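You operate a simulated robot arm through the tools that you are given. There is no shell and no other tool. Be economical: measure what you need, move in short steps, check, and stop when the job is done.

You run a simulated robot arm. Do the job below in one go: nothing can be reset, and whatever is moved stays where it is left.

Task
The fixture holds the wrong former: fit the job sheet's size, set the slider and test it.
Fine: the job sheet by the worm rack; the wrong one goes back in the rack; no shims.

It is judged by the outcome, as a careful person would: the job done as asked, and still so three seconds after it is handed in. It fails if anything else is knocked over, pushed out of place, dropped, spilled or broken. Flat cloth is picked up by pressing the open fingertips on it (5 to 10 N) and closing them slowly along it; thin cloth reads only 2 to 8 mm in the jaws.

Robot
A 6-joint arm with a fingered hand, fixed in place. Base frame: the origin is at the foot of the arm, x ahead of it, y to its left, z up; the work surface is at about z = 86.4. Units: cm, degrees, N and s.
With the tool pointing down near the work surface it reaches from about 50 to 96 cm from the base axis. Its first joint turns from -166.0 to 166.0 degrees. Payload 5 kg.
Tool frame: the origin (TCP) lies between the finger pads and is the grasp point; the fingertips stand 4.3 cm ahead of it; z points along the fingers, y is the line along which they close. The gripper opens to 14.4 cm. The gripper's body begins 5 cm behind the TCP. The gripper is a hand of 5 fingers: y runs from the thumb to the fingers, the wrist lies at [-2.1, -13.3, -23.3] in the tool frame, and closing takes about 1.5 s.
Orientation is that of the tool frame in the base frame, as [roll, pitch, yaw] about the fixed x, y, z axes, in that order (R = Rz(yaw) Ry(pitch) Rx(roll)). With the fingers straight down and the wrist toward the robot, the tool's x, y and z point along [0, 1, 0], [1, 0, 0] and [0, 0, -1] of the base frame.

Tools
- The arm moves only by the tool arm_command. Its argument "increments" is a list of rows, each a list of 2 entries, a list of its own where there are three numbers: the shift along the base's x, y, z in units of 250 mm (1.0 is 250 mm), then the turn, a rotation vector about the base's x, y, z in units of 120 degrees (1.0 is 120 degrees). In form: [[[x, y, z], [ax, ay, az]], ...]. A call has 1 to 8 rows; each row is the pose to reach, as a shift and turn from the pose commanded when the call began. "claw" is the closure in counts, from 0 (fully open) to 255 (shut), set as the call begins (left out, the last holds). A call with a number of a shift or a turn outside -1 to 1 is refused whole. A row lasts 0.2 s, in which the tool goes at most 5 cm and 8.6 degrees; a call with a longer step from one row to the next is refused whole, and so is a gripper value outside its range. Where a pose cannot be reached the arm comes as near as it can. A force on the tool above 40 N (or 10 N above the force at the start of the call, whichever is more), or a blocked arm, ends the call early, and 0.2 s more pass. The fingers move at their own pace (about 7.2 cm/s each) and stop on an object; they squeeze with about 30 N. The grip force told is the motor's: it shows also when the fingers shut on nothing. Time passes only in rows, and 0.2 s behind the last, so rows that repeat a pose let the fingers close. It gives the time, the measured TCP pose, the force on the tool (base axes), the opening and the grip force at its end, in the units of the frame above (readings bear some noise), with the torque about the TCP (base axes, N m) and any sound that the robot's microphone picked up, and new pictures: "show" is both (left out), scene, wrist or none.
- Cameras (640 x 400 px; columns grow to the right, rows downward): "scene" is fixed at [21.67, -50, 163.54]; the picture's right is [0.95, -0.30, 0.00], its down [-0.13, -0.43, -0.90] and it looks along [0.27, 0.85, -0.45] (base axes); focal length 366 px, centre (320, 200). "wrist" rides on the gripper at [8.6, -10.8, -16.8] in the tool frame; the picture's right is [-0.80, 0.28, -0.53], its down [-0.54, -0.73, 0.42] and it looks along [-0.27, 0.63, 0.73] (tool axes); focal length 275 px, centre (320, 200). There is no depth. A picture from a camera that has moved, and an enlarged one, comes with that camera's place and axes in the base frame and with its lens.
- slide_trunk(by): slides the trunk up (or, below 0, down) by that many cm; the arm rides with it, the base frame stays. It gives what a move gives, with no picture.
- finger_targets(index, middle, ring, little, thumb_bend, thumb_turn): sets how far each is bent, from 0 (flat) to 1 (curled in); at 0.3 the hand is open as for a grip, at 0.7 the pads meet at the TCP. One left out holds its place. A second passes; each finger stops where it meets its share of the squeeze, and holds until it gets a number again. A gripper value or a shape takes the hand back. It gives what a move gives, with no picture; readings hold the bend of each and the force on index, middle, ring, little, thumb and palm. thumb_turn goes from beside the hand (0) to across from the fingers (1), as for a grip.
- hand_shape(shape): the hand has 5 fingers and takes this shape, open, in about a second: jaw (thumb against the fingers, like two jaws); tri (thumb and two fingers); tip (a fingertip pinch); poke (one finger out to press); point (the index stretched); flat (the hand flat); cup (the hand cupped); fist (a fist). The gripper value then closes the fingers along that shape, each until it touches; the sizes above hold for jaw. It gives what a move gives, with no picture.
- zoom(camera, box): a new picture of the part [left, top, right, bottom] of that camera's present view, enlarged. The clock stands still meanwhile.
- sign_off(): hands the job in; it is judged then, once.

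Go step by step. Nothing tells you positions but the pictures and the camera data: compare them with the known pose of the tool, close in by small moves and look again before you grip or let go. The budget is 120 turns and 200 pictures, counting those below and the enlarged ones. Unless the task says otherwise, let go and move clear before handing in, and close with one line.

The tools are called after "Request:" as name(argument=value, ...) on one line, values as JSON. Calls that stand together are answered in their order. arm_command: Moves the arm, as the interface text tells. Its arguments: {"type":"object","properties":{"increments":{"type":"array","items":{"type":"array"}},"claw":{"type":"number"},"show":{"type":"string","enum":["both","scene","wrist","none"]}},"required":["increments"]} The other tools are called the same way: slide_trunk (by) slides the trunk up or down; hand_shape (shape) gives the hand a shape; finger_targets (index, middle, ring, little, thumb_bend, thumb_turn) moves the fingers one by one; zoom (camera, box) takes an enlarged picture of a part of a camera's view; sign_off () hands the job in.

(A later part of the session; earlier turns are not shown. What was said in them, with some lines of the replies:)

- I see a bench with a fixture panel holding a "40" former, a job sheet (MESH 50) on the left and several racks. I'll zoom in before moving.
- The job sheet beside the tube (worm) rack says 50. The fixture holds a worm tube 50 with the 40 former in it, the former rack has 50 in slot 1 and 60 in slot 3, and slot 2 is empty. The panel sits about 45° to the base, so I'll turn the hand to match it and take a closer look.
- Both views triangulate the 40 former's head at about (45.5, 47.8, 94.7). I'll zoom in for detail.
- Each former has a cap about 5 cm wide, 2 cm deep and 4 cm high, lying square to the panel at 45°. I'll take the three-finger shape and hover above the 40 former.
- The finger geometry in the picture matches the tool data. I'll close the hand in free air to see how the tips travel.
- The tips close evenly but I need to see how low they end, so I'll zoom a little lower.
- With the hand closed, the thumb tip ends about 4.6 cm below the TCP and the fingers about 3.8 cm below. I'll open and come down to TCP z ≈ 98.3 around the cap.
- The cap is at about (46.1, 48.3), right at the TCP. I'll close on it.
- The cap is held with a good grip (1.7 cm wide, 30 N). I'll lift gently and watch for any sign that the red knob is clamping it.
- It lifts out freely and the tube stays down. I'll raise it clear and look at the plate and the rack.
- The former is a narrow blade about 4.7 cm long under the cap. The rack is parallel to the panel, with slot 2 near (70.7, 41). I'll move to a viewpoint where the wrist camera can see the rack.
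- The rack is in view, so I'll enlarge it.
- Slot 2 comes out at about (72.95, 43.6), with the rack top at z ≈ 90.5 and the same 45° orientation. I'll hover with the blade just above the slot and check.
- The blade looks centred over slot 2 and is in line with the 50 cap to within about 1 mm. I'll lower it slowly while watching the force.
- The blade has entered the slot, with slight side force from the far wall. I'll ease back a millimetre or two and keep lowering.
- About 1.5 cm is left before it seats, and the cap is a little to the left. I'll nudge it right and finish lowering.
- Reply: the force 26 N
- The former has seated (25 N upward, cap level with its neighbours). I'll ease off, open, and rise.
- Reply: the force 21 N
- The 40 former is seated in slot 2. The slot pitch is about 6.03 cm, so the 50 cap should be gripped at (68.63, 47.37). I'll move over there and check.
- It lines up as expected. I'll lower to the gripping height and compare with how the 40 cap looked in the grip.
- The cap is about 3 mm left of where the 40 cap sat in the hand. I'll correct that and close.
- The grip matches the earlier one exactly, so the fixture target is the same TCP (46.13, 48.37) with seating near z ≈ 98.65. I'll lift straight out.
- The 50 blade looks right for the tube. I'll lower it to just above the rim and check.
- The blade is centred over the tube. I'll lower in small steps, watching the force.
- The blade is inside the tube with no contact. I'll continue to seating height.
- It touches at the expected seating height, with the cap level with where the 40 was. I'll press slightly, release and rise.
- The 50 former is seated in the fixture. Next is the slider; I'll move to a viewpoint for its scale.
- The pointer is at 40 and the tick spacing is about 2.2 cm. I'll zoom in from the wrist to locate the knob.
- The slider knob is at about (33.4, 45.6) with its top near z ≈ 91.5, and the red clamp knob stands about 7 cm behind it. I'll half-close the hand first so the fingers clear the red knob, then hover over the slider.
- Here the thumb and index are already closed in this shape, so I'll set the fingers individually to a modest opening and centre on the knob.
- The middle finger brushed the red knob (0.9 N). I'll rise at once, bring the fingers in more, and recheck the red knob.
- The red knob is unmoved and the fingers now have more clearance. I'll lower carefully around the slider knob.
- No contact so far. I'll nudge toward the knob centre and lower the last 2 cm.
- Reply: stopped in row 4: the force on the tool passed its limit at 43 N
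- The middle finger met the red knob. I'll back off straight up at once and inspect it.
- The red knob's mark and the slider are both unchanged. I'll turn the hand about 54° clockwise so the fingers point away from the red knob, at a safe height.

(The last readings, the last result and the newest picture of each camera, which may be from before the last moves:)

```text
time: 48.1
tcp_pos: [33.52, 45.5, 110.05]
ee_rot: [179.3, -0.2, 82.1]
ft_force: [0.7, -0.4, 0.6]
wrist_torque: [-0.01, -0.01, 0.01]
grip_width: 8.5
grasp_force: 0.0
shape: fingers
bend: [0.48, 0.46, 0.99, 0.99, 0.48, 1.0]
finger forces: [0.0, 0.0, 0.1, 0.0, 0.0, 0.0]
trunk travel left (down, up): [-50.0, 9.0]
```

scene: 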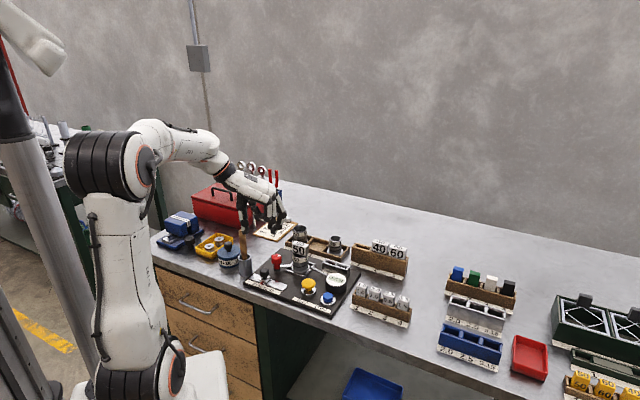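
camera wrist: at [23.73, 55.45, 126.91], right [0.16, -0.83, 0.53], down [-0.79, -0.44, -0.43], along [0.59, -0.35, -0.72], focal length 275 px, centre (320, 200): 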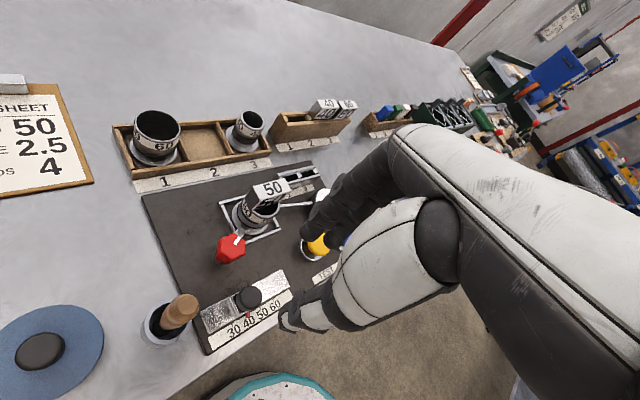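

This view confirms the knob at about (33.2, 45.3). I'll come down in two steps and check for clearance.

Request:
arm_command(increments=[[[-0.01, -0.008, -0.15], [0, 0, 0]], [[-0.01, -0.008, -0.3], [0, 0, 0]], [[-0.01, -0.008, -0.44], [0, 0, 0]], [[-0.01, -0.008, -0.52], [0, 0, 0]], [[-0.01, -0.008, -0.52], [0, 0, 0]]], show="wrist")

Request:
zoom(camera="scene", box=[225, 235, 321, 295])

Request:
zoom(camera="wrist", box=[200, 200, 360, 300])

```text
time: 49.3
tcp_pos: [33.57, 45.11, 97.27]
ee_rot: [179.2, -0.2, 82.1]
ft_force: [-0.5, 0.1, 0.1]
wrist_torque: [-0.02, 0.0, 0.01]
grip_width: 8.5
grasp_force: 0.1
shape: fingers
bend: [0.48, 0.46, 0.99, 0.99, 0.48, 1.0]
finger forces: [0.0, 0.0, 0.0, 0.0, 0.1, 0.0]
trunk travel left (down, up): [-50.0, 9.0]
camera wrist: at [23.63, 55.06, 113.99], right [0.16, -0.83, 0.53], down [-0.79, -0.44, -0.43], along [0.59, -0.35, -0.72], focal length 275 px, centre (320, 200)
```

wrist: 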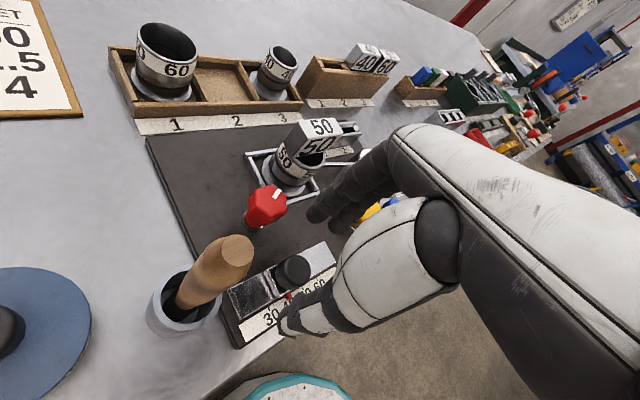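

```text
6.67 times, centred on (273, 265) of scene
camera zoom: at [21.67, -50.0, 163.54], right [0.95, -0.3, 0.0], down [-0.13, -0.43, -0.9], along [0.27, 0.85, -0.45], focal length 2442 px, centre (633, -233)
```

zoom: 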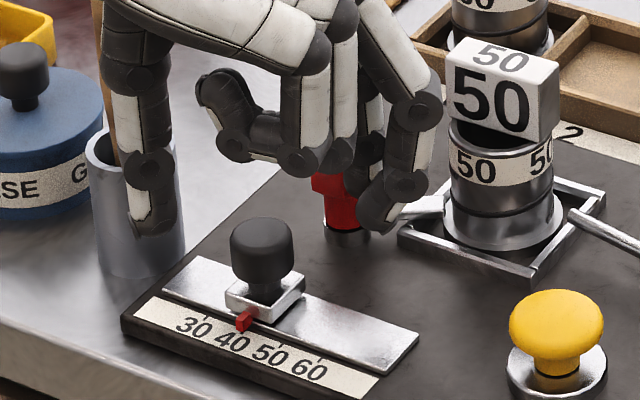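

```text
4.00 times, centred on (280, 250) of wrist
camera zoom: at [23.63, 55.06, 113.99], right [0.16, -0.83, 0.53], down [-0.79, -0.44, -0.43], along [0.59, -0.35, -0.72], focal length 1101 px, centre (480, 0)
```

zoom: 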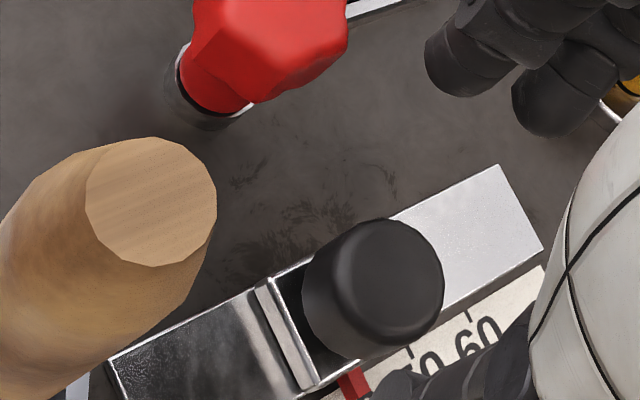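

There is good clearance from the red knob now. I'll lower the last 3 cm around the slider knob.

Request:
arm_command(increments=[[[-0.012, 0, -0.03], [0, 0, 0]], [[-0.012, 0, -0.06], [0, 0, 0]], [[-0.012, 0, -0.09], [0, 0, 0]], [[-0.012, 0, -0.115], [0, 0, 0]], [[-0.012, 0, -0.115], [0, 0, 0]]], show="none")

Request:
zoom(camera="scene", box=[225, 235, 321, 295])

Request:
zoom(camera="wrist", box=[220, 190, 380, 290])

```text
time: 50.5
tcp_pos: [33.09, 45.25, 94.35]
ee_rot: [179.2, -0.2, 82.1]
ft_force: [-0.8, 1.1, 0.6]
wrist_torque: [-0.03, -0.02, -0.03]
grip_width: 8.49
grasp_force: 0.0
shape: fingers
bend: [0.48, 0.46, 0.99, 0.99, 0.48, 1.0]
finger forces: [0.0, 0.0, 0.0, 0.0, 0.0, 0.0]
trunk travel left (down, up): [-50.0, 9.0]
```

```text
6.67 times, centred on (273, 265) of scene
camera zoom: at [21.67, -50.0, 163.54], right [0.95, -0.3, 0.0], down [-0.13, -0.43, -0.9], along [0.27, 0.85, -0.45], focal length 2442 px, centre (633, -233)
```

zoom: 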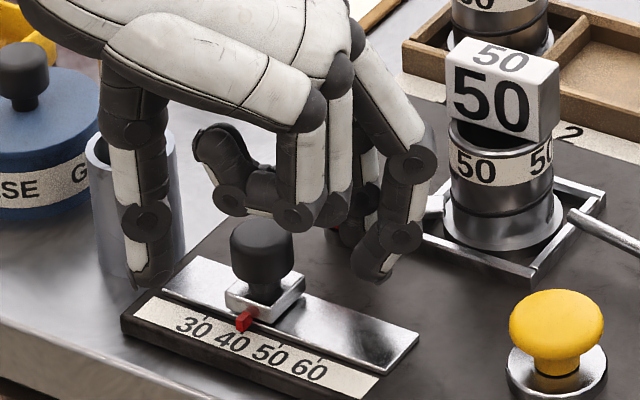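

```text
4.00 times, centred on (300, 240) of wrist
camera zoom: at [23.27, 55.17, 111.04], right [0.16, -0.83, 0.54], down [-0.79, -0.44, -0.43], along [0.59, -0.35, -0.72], focal length 1101 px, centre (400, 40)
```

zoom: 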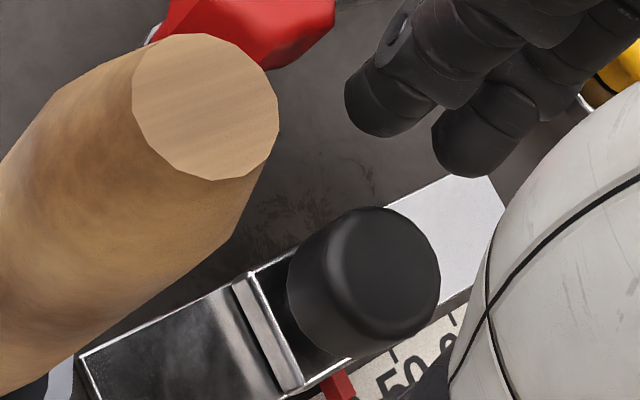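

The thumb and fingers straddle the knob cleanly, so I'll close on it.

Request:
finger_targets(index=0.75, middle=0.72, thumb_bend=0.75)

Request:
zoom(camera="scene", box=[225, 235, 321, 295])

Request:
zoom(camera="wrist", box=[220, 190, 380, 290])

```text
time: 51.5
tcp_pos: [33.12, 45.15, 94.29]
ee_rot: [179.3, -0.2, 82.0]
ft_force: [2.0, -2.8, -5.3]
wrist_torque: [0.01, -0.02, 0.06]
grip_width: 2.73
grasp_force: 17.7
shape: fingers
bend: [0.64, 0.66, 0.99, 0.99, 0.66, 1.0]
finger forces: [10.4, 8.4, 0.1, 0.0, 16.4, 0.0]
trunk travel left (down, up): [-50.0, 9.0]
```

```text
6.67 times, centred on (273, 265) of scene
camera zoom: at [21.67, -50.0, 163.54], right [0.95, -0.3, 0.0], down [-0.13, -0.43, -0.9], along [0.27, 0.85, -0.45], focal length 2442 px, centre (633, -233)
```

zoom: 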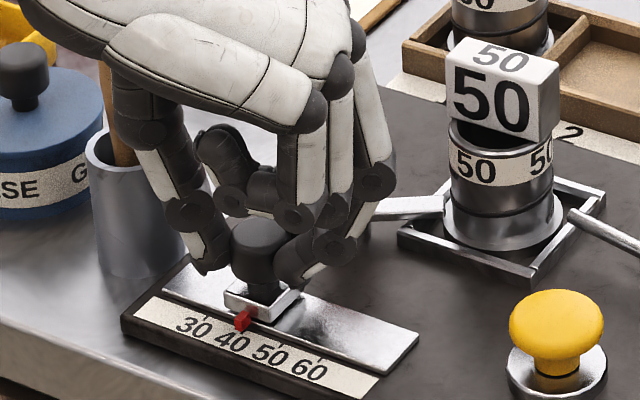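

```text
4.00 times, centred on (300, 240) of wrist
camera zoom: at [23.31, 55.15, 111.01], right [0.16, -0.83, 0.54], down [-0.79, -0.44, -0.43], along [0.59, -0.35, -0.72], focal length 1101 px, centre (400, 40)
```

zoom: 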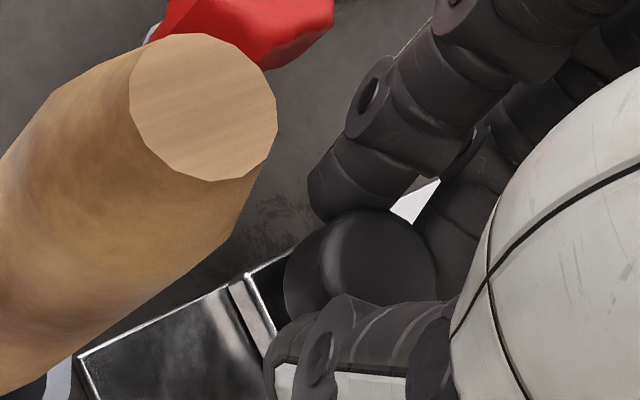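

The knob is held. I'll slide it along the rail about 1.8 cm, then read the pointer.

Request:
arm_command(increments=[[[0.013, -0.0125, 0], [0, 0, 0]], [[0.026, -0.025, 0], [0, 0, 0]], [[0.039, -0.0375, 0], [0, 0, 0]], [[0.052, -0.05, 0], [0, 0, 0]], [[0.052, -0.05, 0], [0, 0, 0]]], show="none")

Request:
zoom(camera="scene", box=[235, 255, 299, 295])

```text
time: 52.7
tcp_pos: [34.45, 43.81, 94.32]
ee_rot: [179.4, -0.1, 82.1]
ft_force: [0.4, -1.6, -8.2]
wrist_torque: [-0.06, 0.05, 0.11]
grip_width: 2.74
grasp_force: 17.3
shape: fingers
bend: [0.64, 0.66, 0.99, 0.99, 0.66, 1.0]
finger forces: [9.8, 8.8, 0.0, 0.0, 16.1, 0.0]
trunk travel left (down, up): [-50.0, 9.0]
```

```text
10.00 times, centred on (267, 275) of scene
camera zoom: at [21.67, -50.0, 163.54], right [0.95, -0.3, 0.0], down [-0.13, -0.43, -0.9], along [0.27, 0.85, -0.45], focal length 3663 px, centre (850, -550)
```

zoom: 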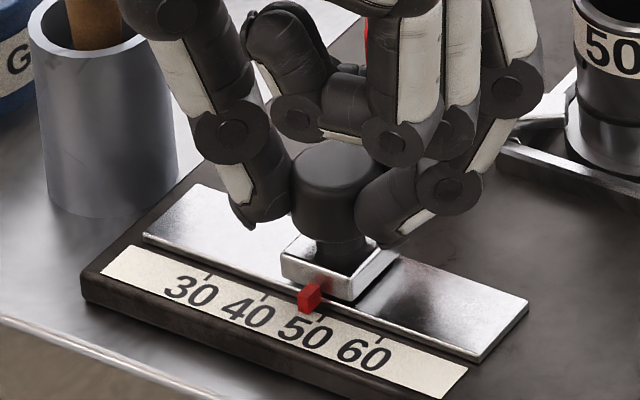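

The pointer is just short of the 50 tick, with about 5 mm to go.

Request:
arm_command(increments=[[[0.007, -0.007, 0], [0, 0, 0]], [[0.0144, -0.0139, 0], [0, 0, 0]], [[0.0144, -0.0139, 0], [0, 0, 0]]], show="none")

Request:
zoom(camera="scene", box=[251, 270, 283, 290])

```text
time: 53.5
tcp_pos: [34.65, 43.61, 94.28]
ee_rot: [179.3, -0.2, 82.2]
ft_force: [1.5, -0.7, -7.0]
wrist_torque: [-0.04, 0.02, 0.09]
grip_width: 2.73
grasp_force: 18.1
shape: fingers
bend: [0.64, 0.66, 0.99, 0.99, 0.66, 1.0]
finger forces: [10.3, 8.9, 0.1, 0.0, 16.0, 0.1]
trunk travel left (down, up): [-50.0, 9.0]
```

```text
16.00 times, centred on (267, 280) of scene
camera zoom: at [21.67, -50.0, 163.54], right [0.95, -0.3, 0.0], down [-0.13, -0.43, -0.9], along [0.27, 0.85, -0.45], focal length 5860 px, centre (1168, -1080)
```

zoom: 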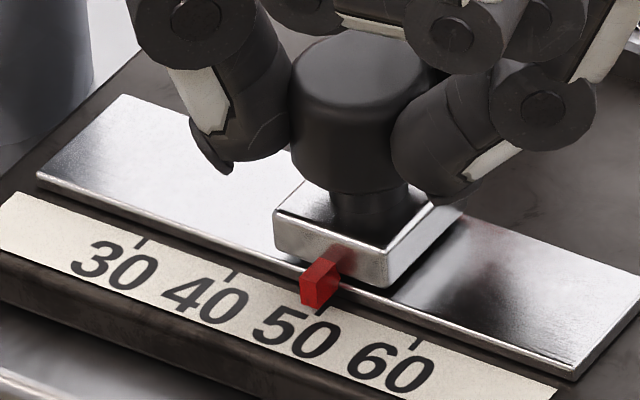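

The pointer is essentially on the 50 tick, perhaps 1 mm short. I'll give it a tiny nudge and check again.

Request:
arm_command(increments=[[[0.003, -0.003, 0], [0, 0, 0]], [[0.0035, -0.0035, 0], [0, 0, 0]], [[0.0035, -0.0035, 0], [0, 0, 0]]], show="none")

Request:
zoom(camera="scene", box=[251, 270, 283, 290])

```text
time: 54.3
tcp_pos: [34.66, 43.66, 94.45]
ee_rot: [179.4, -0.1, 82.1]
ft_force: [-1.0, -0.2, -7.5]
wrist_torque: [0.01, 0.1, 0.11]
grip_width: 2.71
grasp_force: 17.2
shape: fingers
bend: [0.64, 0.66, 0.99, 0.99, 0.66, 1.0]
finger forces: [9.8, 8.3, 0.1, 0.0, 16.9, 0.0]
trunk travel left (down, up): [-50.0, 9.0]
```

```text
16.00 times, centred on (267, 280) of scene
camera zoom: at [21.67, -50.0, 163.54], right [0.95, -0.3, 0.0], down [-0.13, -0.43, -0.9], along [0.27, 0.85, -0.45], focal length 5860 px, centre (1168, -1080)
```

zoom: 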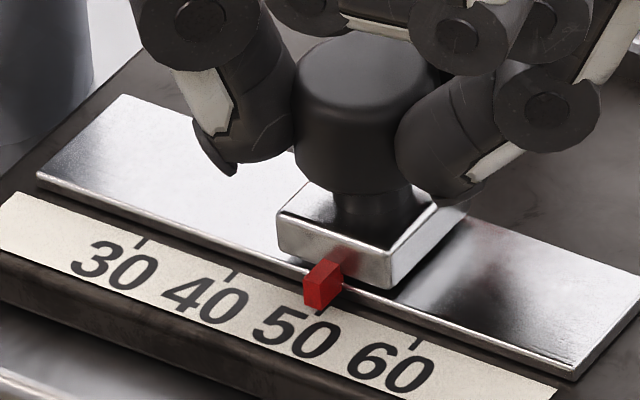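

The pointer is on the 50 tick. I'll open the fingers, rise and check that it stays.

Request:
finger_targets(index=0.48, middle=0.46, thumb_bend=0.48)

Request:
arm_command(increments=[[[0, 0, 0.04], [0, 0, 0]], [[0, 0, 0.12], [0, 0, 0]], [[0, 0, 0.25], [0, 0, 0]], [[0, 0, 0.4], [0, 0, 0]], [[0, 0, 0.55], [0, 0, 0]], [[0, 0, 0.7], [0, 0, 0]], [[0, 0, 0.7], [0, 0, 0]]])

Request:
zoom(camera="scene", box=[251, 270, 283, 290])

Request:
zoom(camera="scene", box=[260, 230, 356, 310])

```text
time: 55.3
tcp_pos: [34.79, 43.58, 94.29]
ee_rot: [179.2, -0.3, 82.1]
ft_force: [-0.5, 0.6, 0.1]
wrist_torque: [0.04, -0.01, -0.01]
grip_width: 8.46
grasp_force: 0.1
shape: fingers
bend: [0.48, 0.46, 0.99, 0.99, 0.48, 1.0]
finger forces: [0.0, 0.0, 0.0, 0.0, 0.0, 0.0]
trunk travel left (down, up): [-50.0, 9.0]
```

```text
time: 56.9
tcp_pos: [34.79, 43.88, 111.94]
ee_rot: [179.3, -0.3, 82.0]
ft_force: [0.1, -0.1, -0.5]
wrist_torque: [-0.02, 0.01, 0.01]
grip_width: 8.52
grasp_force: 0.0
shape: fingers
bend: [0.48, 0.46, 0.99, 0.99, 0.48, 1.0]
finger forces: [0.1, 0.0, 0.0, 0.0, 0.1, 0.1]
trunk travel left (down, up): [-50.0, 9.0]
camera wrist: at [24.83, 53.67, 128.67], right [0.17, -0.83, 0.54], down [-0.79, -0.44, -0.43], along [0.59, -0.35, -0.72], focal length 275 px, centre (320, 200)
```

scene: 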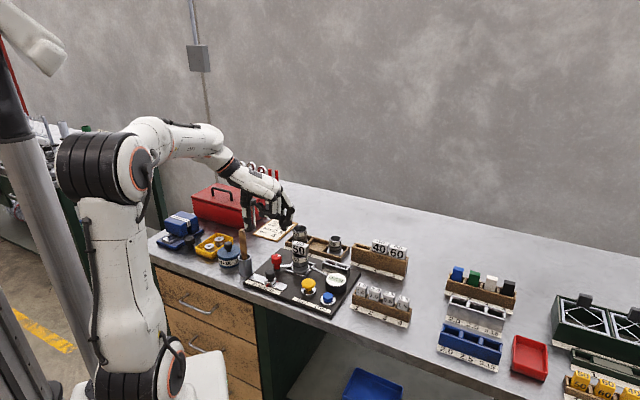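
wrist: 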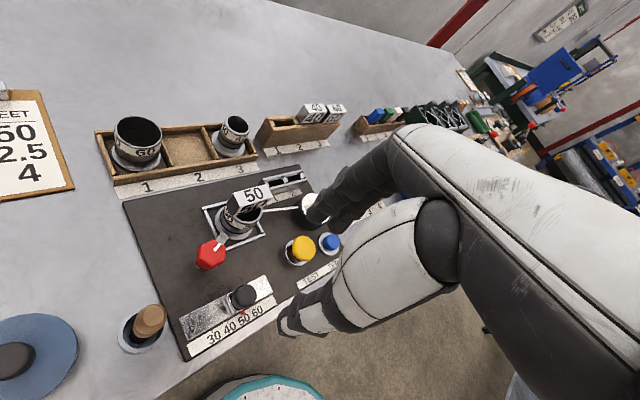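

```text
16.00 times, centred on (267, 280) of scene
camera zoom: at [21.67, -50.0, 163.54], right [0.95, -0.3, 0.0], down [-0.13, -0.43, -0.9], along [0.27, 0.85, -0.45], focal length 5860 px, centre (1168, -1080)
```

zoom: 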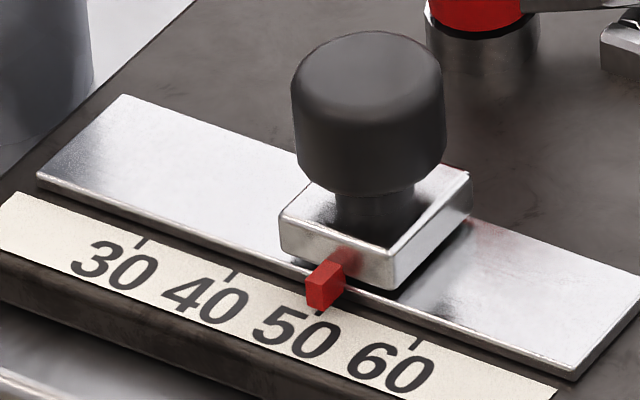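

```text
5.00 times, centred on (308, 270) of scene
camera zoom: at [21.67, -50.0, 163.54], right [0.95, -0.3, 0.0], down [-0.13, -0.43, -0.9], along [0.27, 0.85, -0.45], focal length 1831 px, centre (380, -150)
```

zoom: 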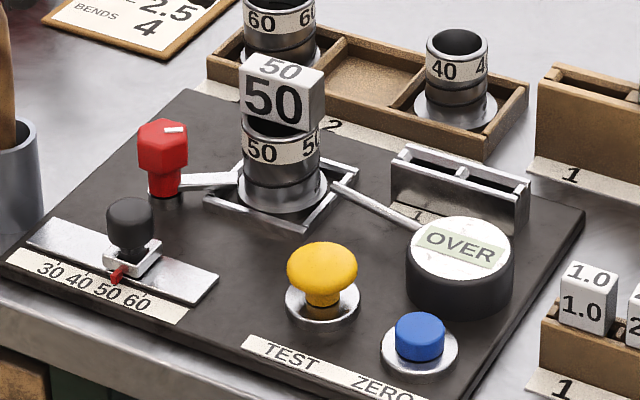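

The slider is set at 50 and the dial still shows the old reading. The yellow TEST button is near (45.2, 36.8). I'll close the fingertips together and hover above it.

Request:
finger_targets(index=0.72, middle=0.68, thumb_bend=0.74)

Request:
arm_command(increments=[[[0.15, -0.1, 0], [0, 0, 0]], [[0.3, -0.19, 0], [0, 0, 0]], [[0.44, -0.285, 0], [0, 0, 0]], [[0.456, -0.288, -0.15], [0, 0, 0]], [[0.456, -0.288, -0.33], [0, 0, 0]], [[0.456, -0.288, -0.5], [0, 0, 0]], [[0.456, -0.288, -0.5], [0, 0, 0]]], show="wrist")

Request:
zoom(camera="scene", box=[260, 230, 356, 310])

Request:
zoom(camera="wrist", box=[240, 200, 400, 300])

```text
time: 57.9
tcp_pos: [34.73, 43.72, 112.04]
ee_rot: [179.1, -0.2, 82.1]
ft_force: [0.4, -0.1, 0.1]
wrist_torque: [-0.02, 0.03, -0.01]
grip_width: 0.23
grasp_force: 0.0
shape: fingers
bend: [0.71, 0.68, 0.99, 0.99, 0.72, 1.0]
finger forces: [0.0, 0.1, 0.2, 0.0, 0.0, 0.0]
trunk travel left (down, up): [-50.0, 9.0]
```

```text
time: 59.5
tcp_pos: [46.19, 36.33, 99.27]
ee_rot: [179.2, -0.2, 82.2]
ft_force: [0.4, 0.9, -1.2]
wrist_torque: [-0.04, 0.01, -0.04]
grip_width: 0.18
grasp_force: 0.0
shape: fingers
bend: [0.71, 0.68, 0.99, 0.99, 0.72, 1.0]
finger forces: [0.0, 0.1, 0.0, 0.1, 0.1, 0.0]
trunk travel left (down, up): [-50.0, 9.0]
camera wrist: at [36.34, 46.22, 116.01], right [0.16, -0.83, 0.53], down [-0.79, -0.44, -0.43], along [0.59, -0.35, -0.72], focal length 275 px, centre (320, 200)
```

wrist: 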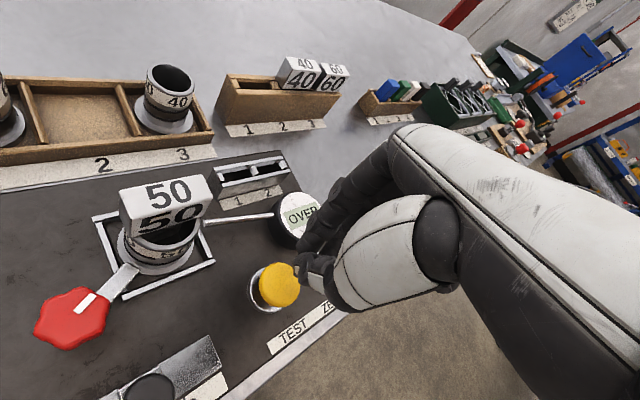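

```text
5.00 times, centred on (308, 270) of scene
camera zoom: at [21.67, -50.0, 163.54], right [0.95, -0.3, 0.0], down [-0.13, -0.43, -0.9], along [0.27, 0.85, -0.45], focal length 1831 px, centre (380, -150)
```

zoom: 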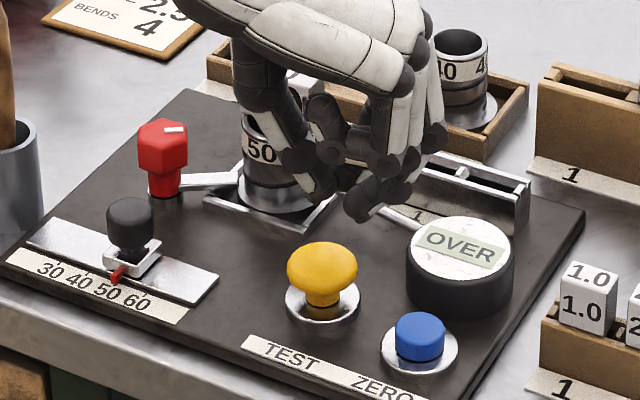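

```text
4.00 times, centred on (320, 250) of wrist
camera zoom: at [36.34, 46.22, 116.01], right [0.16, -0.83, 0.53], down [-0.79, -0.44, -0.43], along [0.59, -0.35, -0.72], focal length 1101 px, centre (320, 0)
```

zoom: 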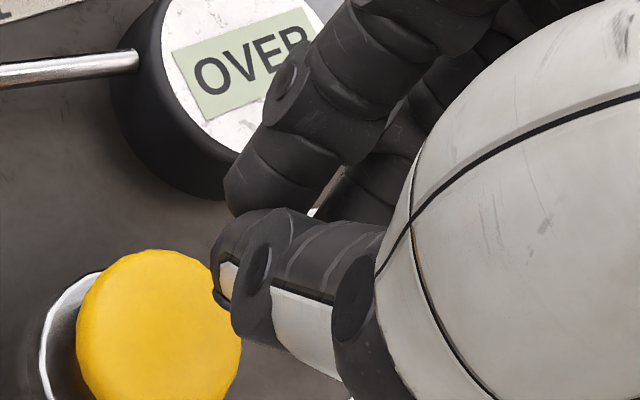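

The thumb tip is right over the TEST button. I'll press down gently in small steps.

Request:
arm_command(increments=[[[0, -0.004, -0.04], [0, 0, 0]], [[0, -0.006, -0.08], [0, 0, 0]], [[0, -0.006, -0.11], [0, 0, 0]], [[0, -0.006, -0.13], [0, 0, 0]], [[0, -0.006, -0.14], [0, 0, 0]]], show="none")

Request:
zoom(camera="scene", box=[260, 230, 356, 310])

```text
time: 60.7
tcp_pos: [46.26, 36.32, 95.8]
ee_rot: [179.2, -0.3, 82.1]
ft_force: [0.5, 0.5, 0.6]
wrist_torque: [-0.02, 0.0, -0.02]
grip_width: 0.21
grasp_force: 0.0
shape: fingers
bend: [0.71, 0.68, 0.99, 0.99, 0.72, 1.0]
finger forces: [0.0, 0.0, 0.0, 0.0, 0.1, 0.0]
trunk travel left (down, up): [-50.0, 9.0]
```

```text
5.00 times, centred on (308, 270) of scene
camera zoom: at [21.67, -50.0, 163.54], right [0.95, -0.3, 0.0], down [-0.13, -0.43, -0.9], along [0.27, 0.85, -0.45], focal length 1831 px, centre (380, -150)
```

zoom: 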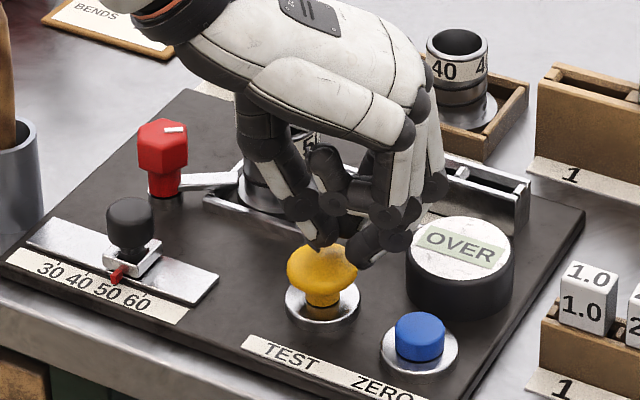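

The tip is just above the button, so I'll press on.

Request:
arm_command(increments=[[[-0.006, -0.008, -0.015], [0, 0, 0]], [[-0.006, -0.008, -0.03], [0, 0, 0]], [[-0.006, -0.008, -0.045], [0, 0, 0]], [[-0.006, -0.008, -0.055], [0, 0, 0]]], show="none")

Request:
zoom(camera="scene", box=[260, 230, 356, 310])

```text
time: 61.7
tcp_pos: [45.9, 36.01, 94.67]
ee_rot: [179.1, -0.3, 82.1]
ft_force: [-5.6, -0.3, 19.4]
wrist_torque: [0.02, 0.36, 0.02]
grip_width: 0.21
grasp_force: 12.5
shape: fingers
bend: [0.71, 0.68, 0.99, 0.99, 0.72, 1.0]
finger forces: [0.0, 0.0, 0.1, 0.1, 24.3, 0.1]
trunk travel left (down, up): [-50.0, 9.0]
heard: click
```

```text
5.00 times, centred on (308, 270) of scene
camera zoom: at [21.67, -50.0, 163.54], right [0.95, -0.3, 0.0], down [-0.13, -0.43, -0.9], along [0.27, 0.85, -0.45], focal length 1831 px, centre (380, -150)
```

zoom: 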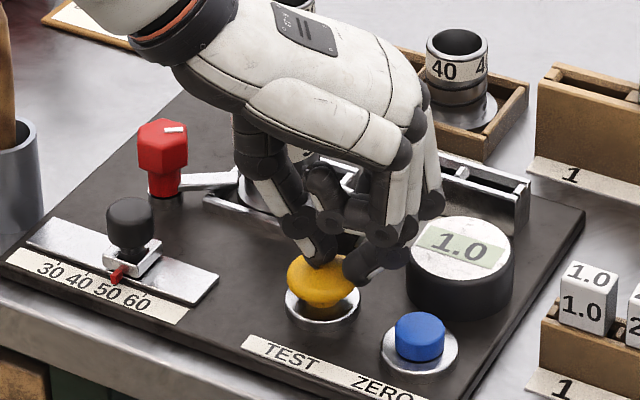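

TEST clicked and the dial changed from OVER to 1.0. I'll release, rise and see how the reading stands.

Request:
arm_command(increments=[[[0, 0, 0.05], [0, 0, 0]], [[0, 0, 0.15], [0, 0, 0]], [[0, 0, 0.3], [0, 0, 0]], [[0, 0, 0.46], [0, 0, 0]], [[0, 0, 0.62], [0, 0, 0]], [[-0.1, -0.12, 0.7], [0, 0, 0]], [[-0.2, -0.24, 0.75], [0, 0, 0]]], show="wrist")

Request:
zoom(camera="scene", box=[260, 230, 356, 290])

Request:
zoom(camera="scene", box=[310, 245, 374, 285])

```text
time: 63.3
tcp_pos: [40.74, 29.96, 113.39]
ee_rot: [179.3, -0.2, 82.2]
ft_force: [0.1, -0.6, 0.0]
wrist_torque: [0.01, 0.01, 0.02]
grip_width: 0.22
grasp_force: 0.2
shape: fingers
bend: [0.72, 0.68, 0.99, 0.99, 0.72, 1.0]
finger forces: [0.1, 0.1, 0.0, 0.0, 0.0, 0.0]
trunk travel left (down, up): [-50.0, 9.0]
camera wrist: at [30.78, 39.79, 130.08], right [0.17, -0.83, 0.53], down [-0.79, -0.44, -0.43], along [0.59, -0.35, -0.72], focal length 275 px, centre (320, 200)
```

wrist: 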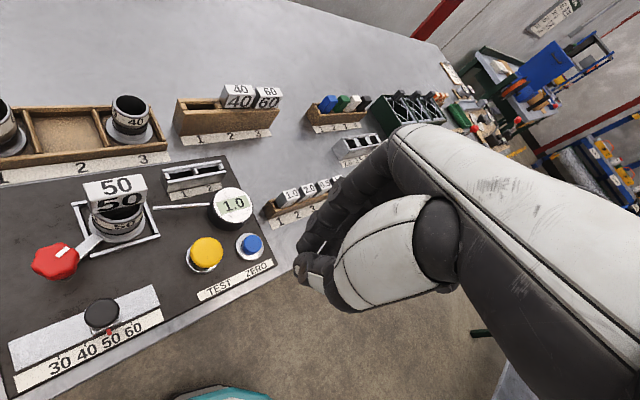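

```text
6.67 times, centred on (308, 260) of scene
camera zoom: at [21.67, -50.0, 163.54], right [0.95, -0.3, 0.0], down [-0.13, -0.43, -0.9], along [0.27, 0.85, -0.45], focal length 2442 px, centre (400, -200)
```

zoom: 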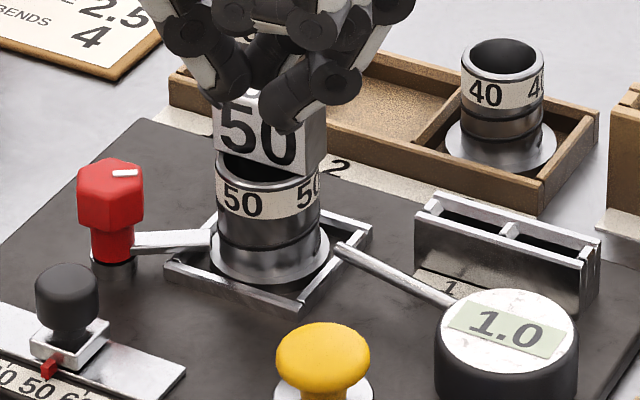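

```text
10.00 times, centred on (342, 265) of scene
camera zoom: at [21.67, -50.0, 163.54], right [0.95, -0.3, 0.0], down [-0.13, -0.43, -0.9], along [0.27, 0.85, -0.45], focal length 3663 px, centre (100, -450)
```

zoom: 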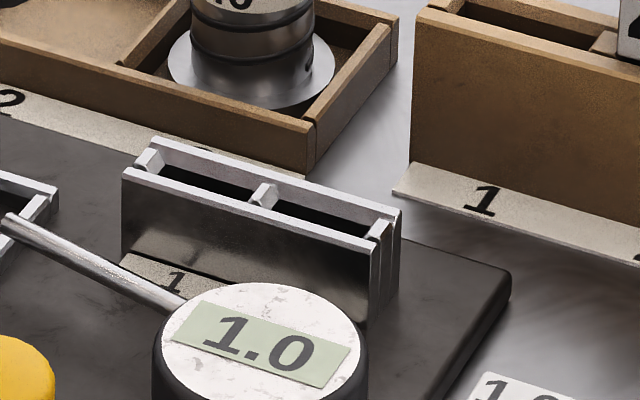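

TEST clicked and the dial now holds a reading of 1.0. The 50 former is seated, the slider is on 50, the 40 former is back in slot 2, the shim slots are empty and the hand is clear, so I'll hand it in.

Request:
sign_off()

```text
The job is handed in.
```

The fixture now holds the job sheet's 50 former with the slider set on 50, and the test was run with the dial reading 1.0; the 40 former is back in slot 2 of its rack and no shims were used. While I was reaching for the slider, a finger hit the red clamp knob (a force spike of 43 N), but its mark shows it did not turn.
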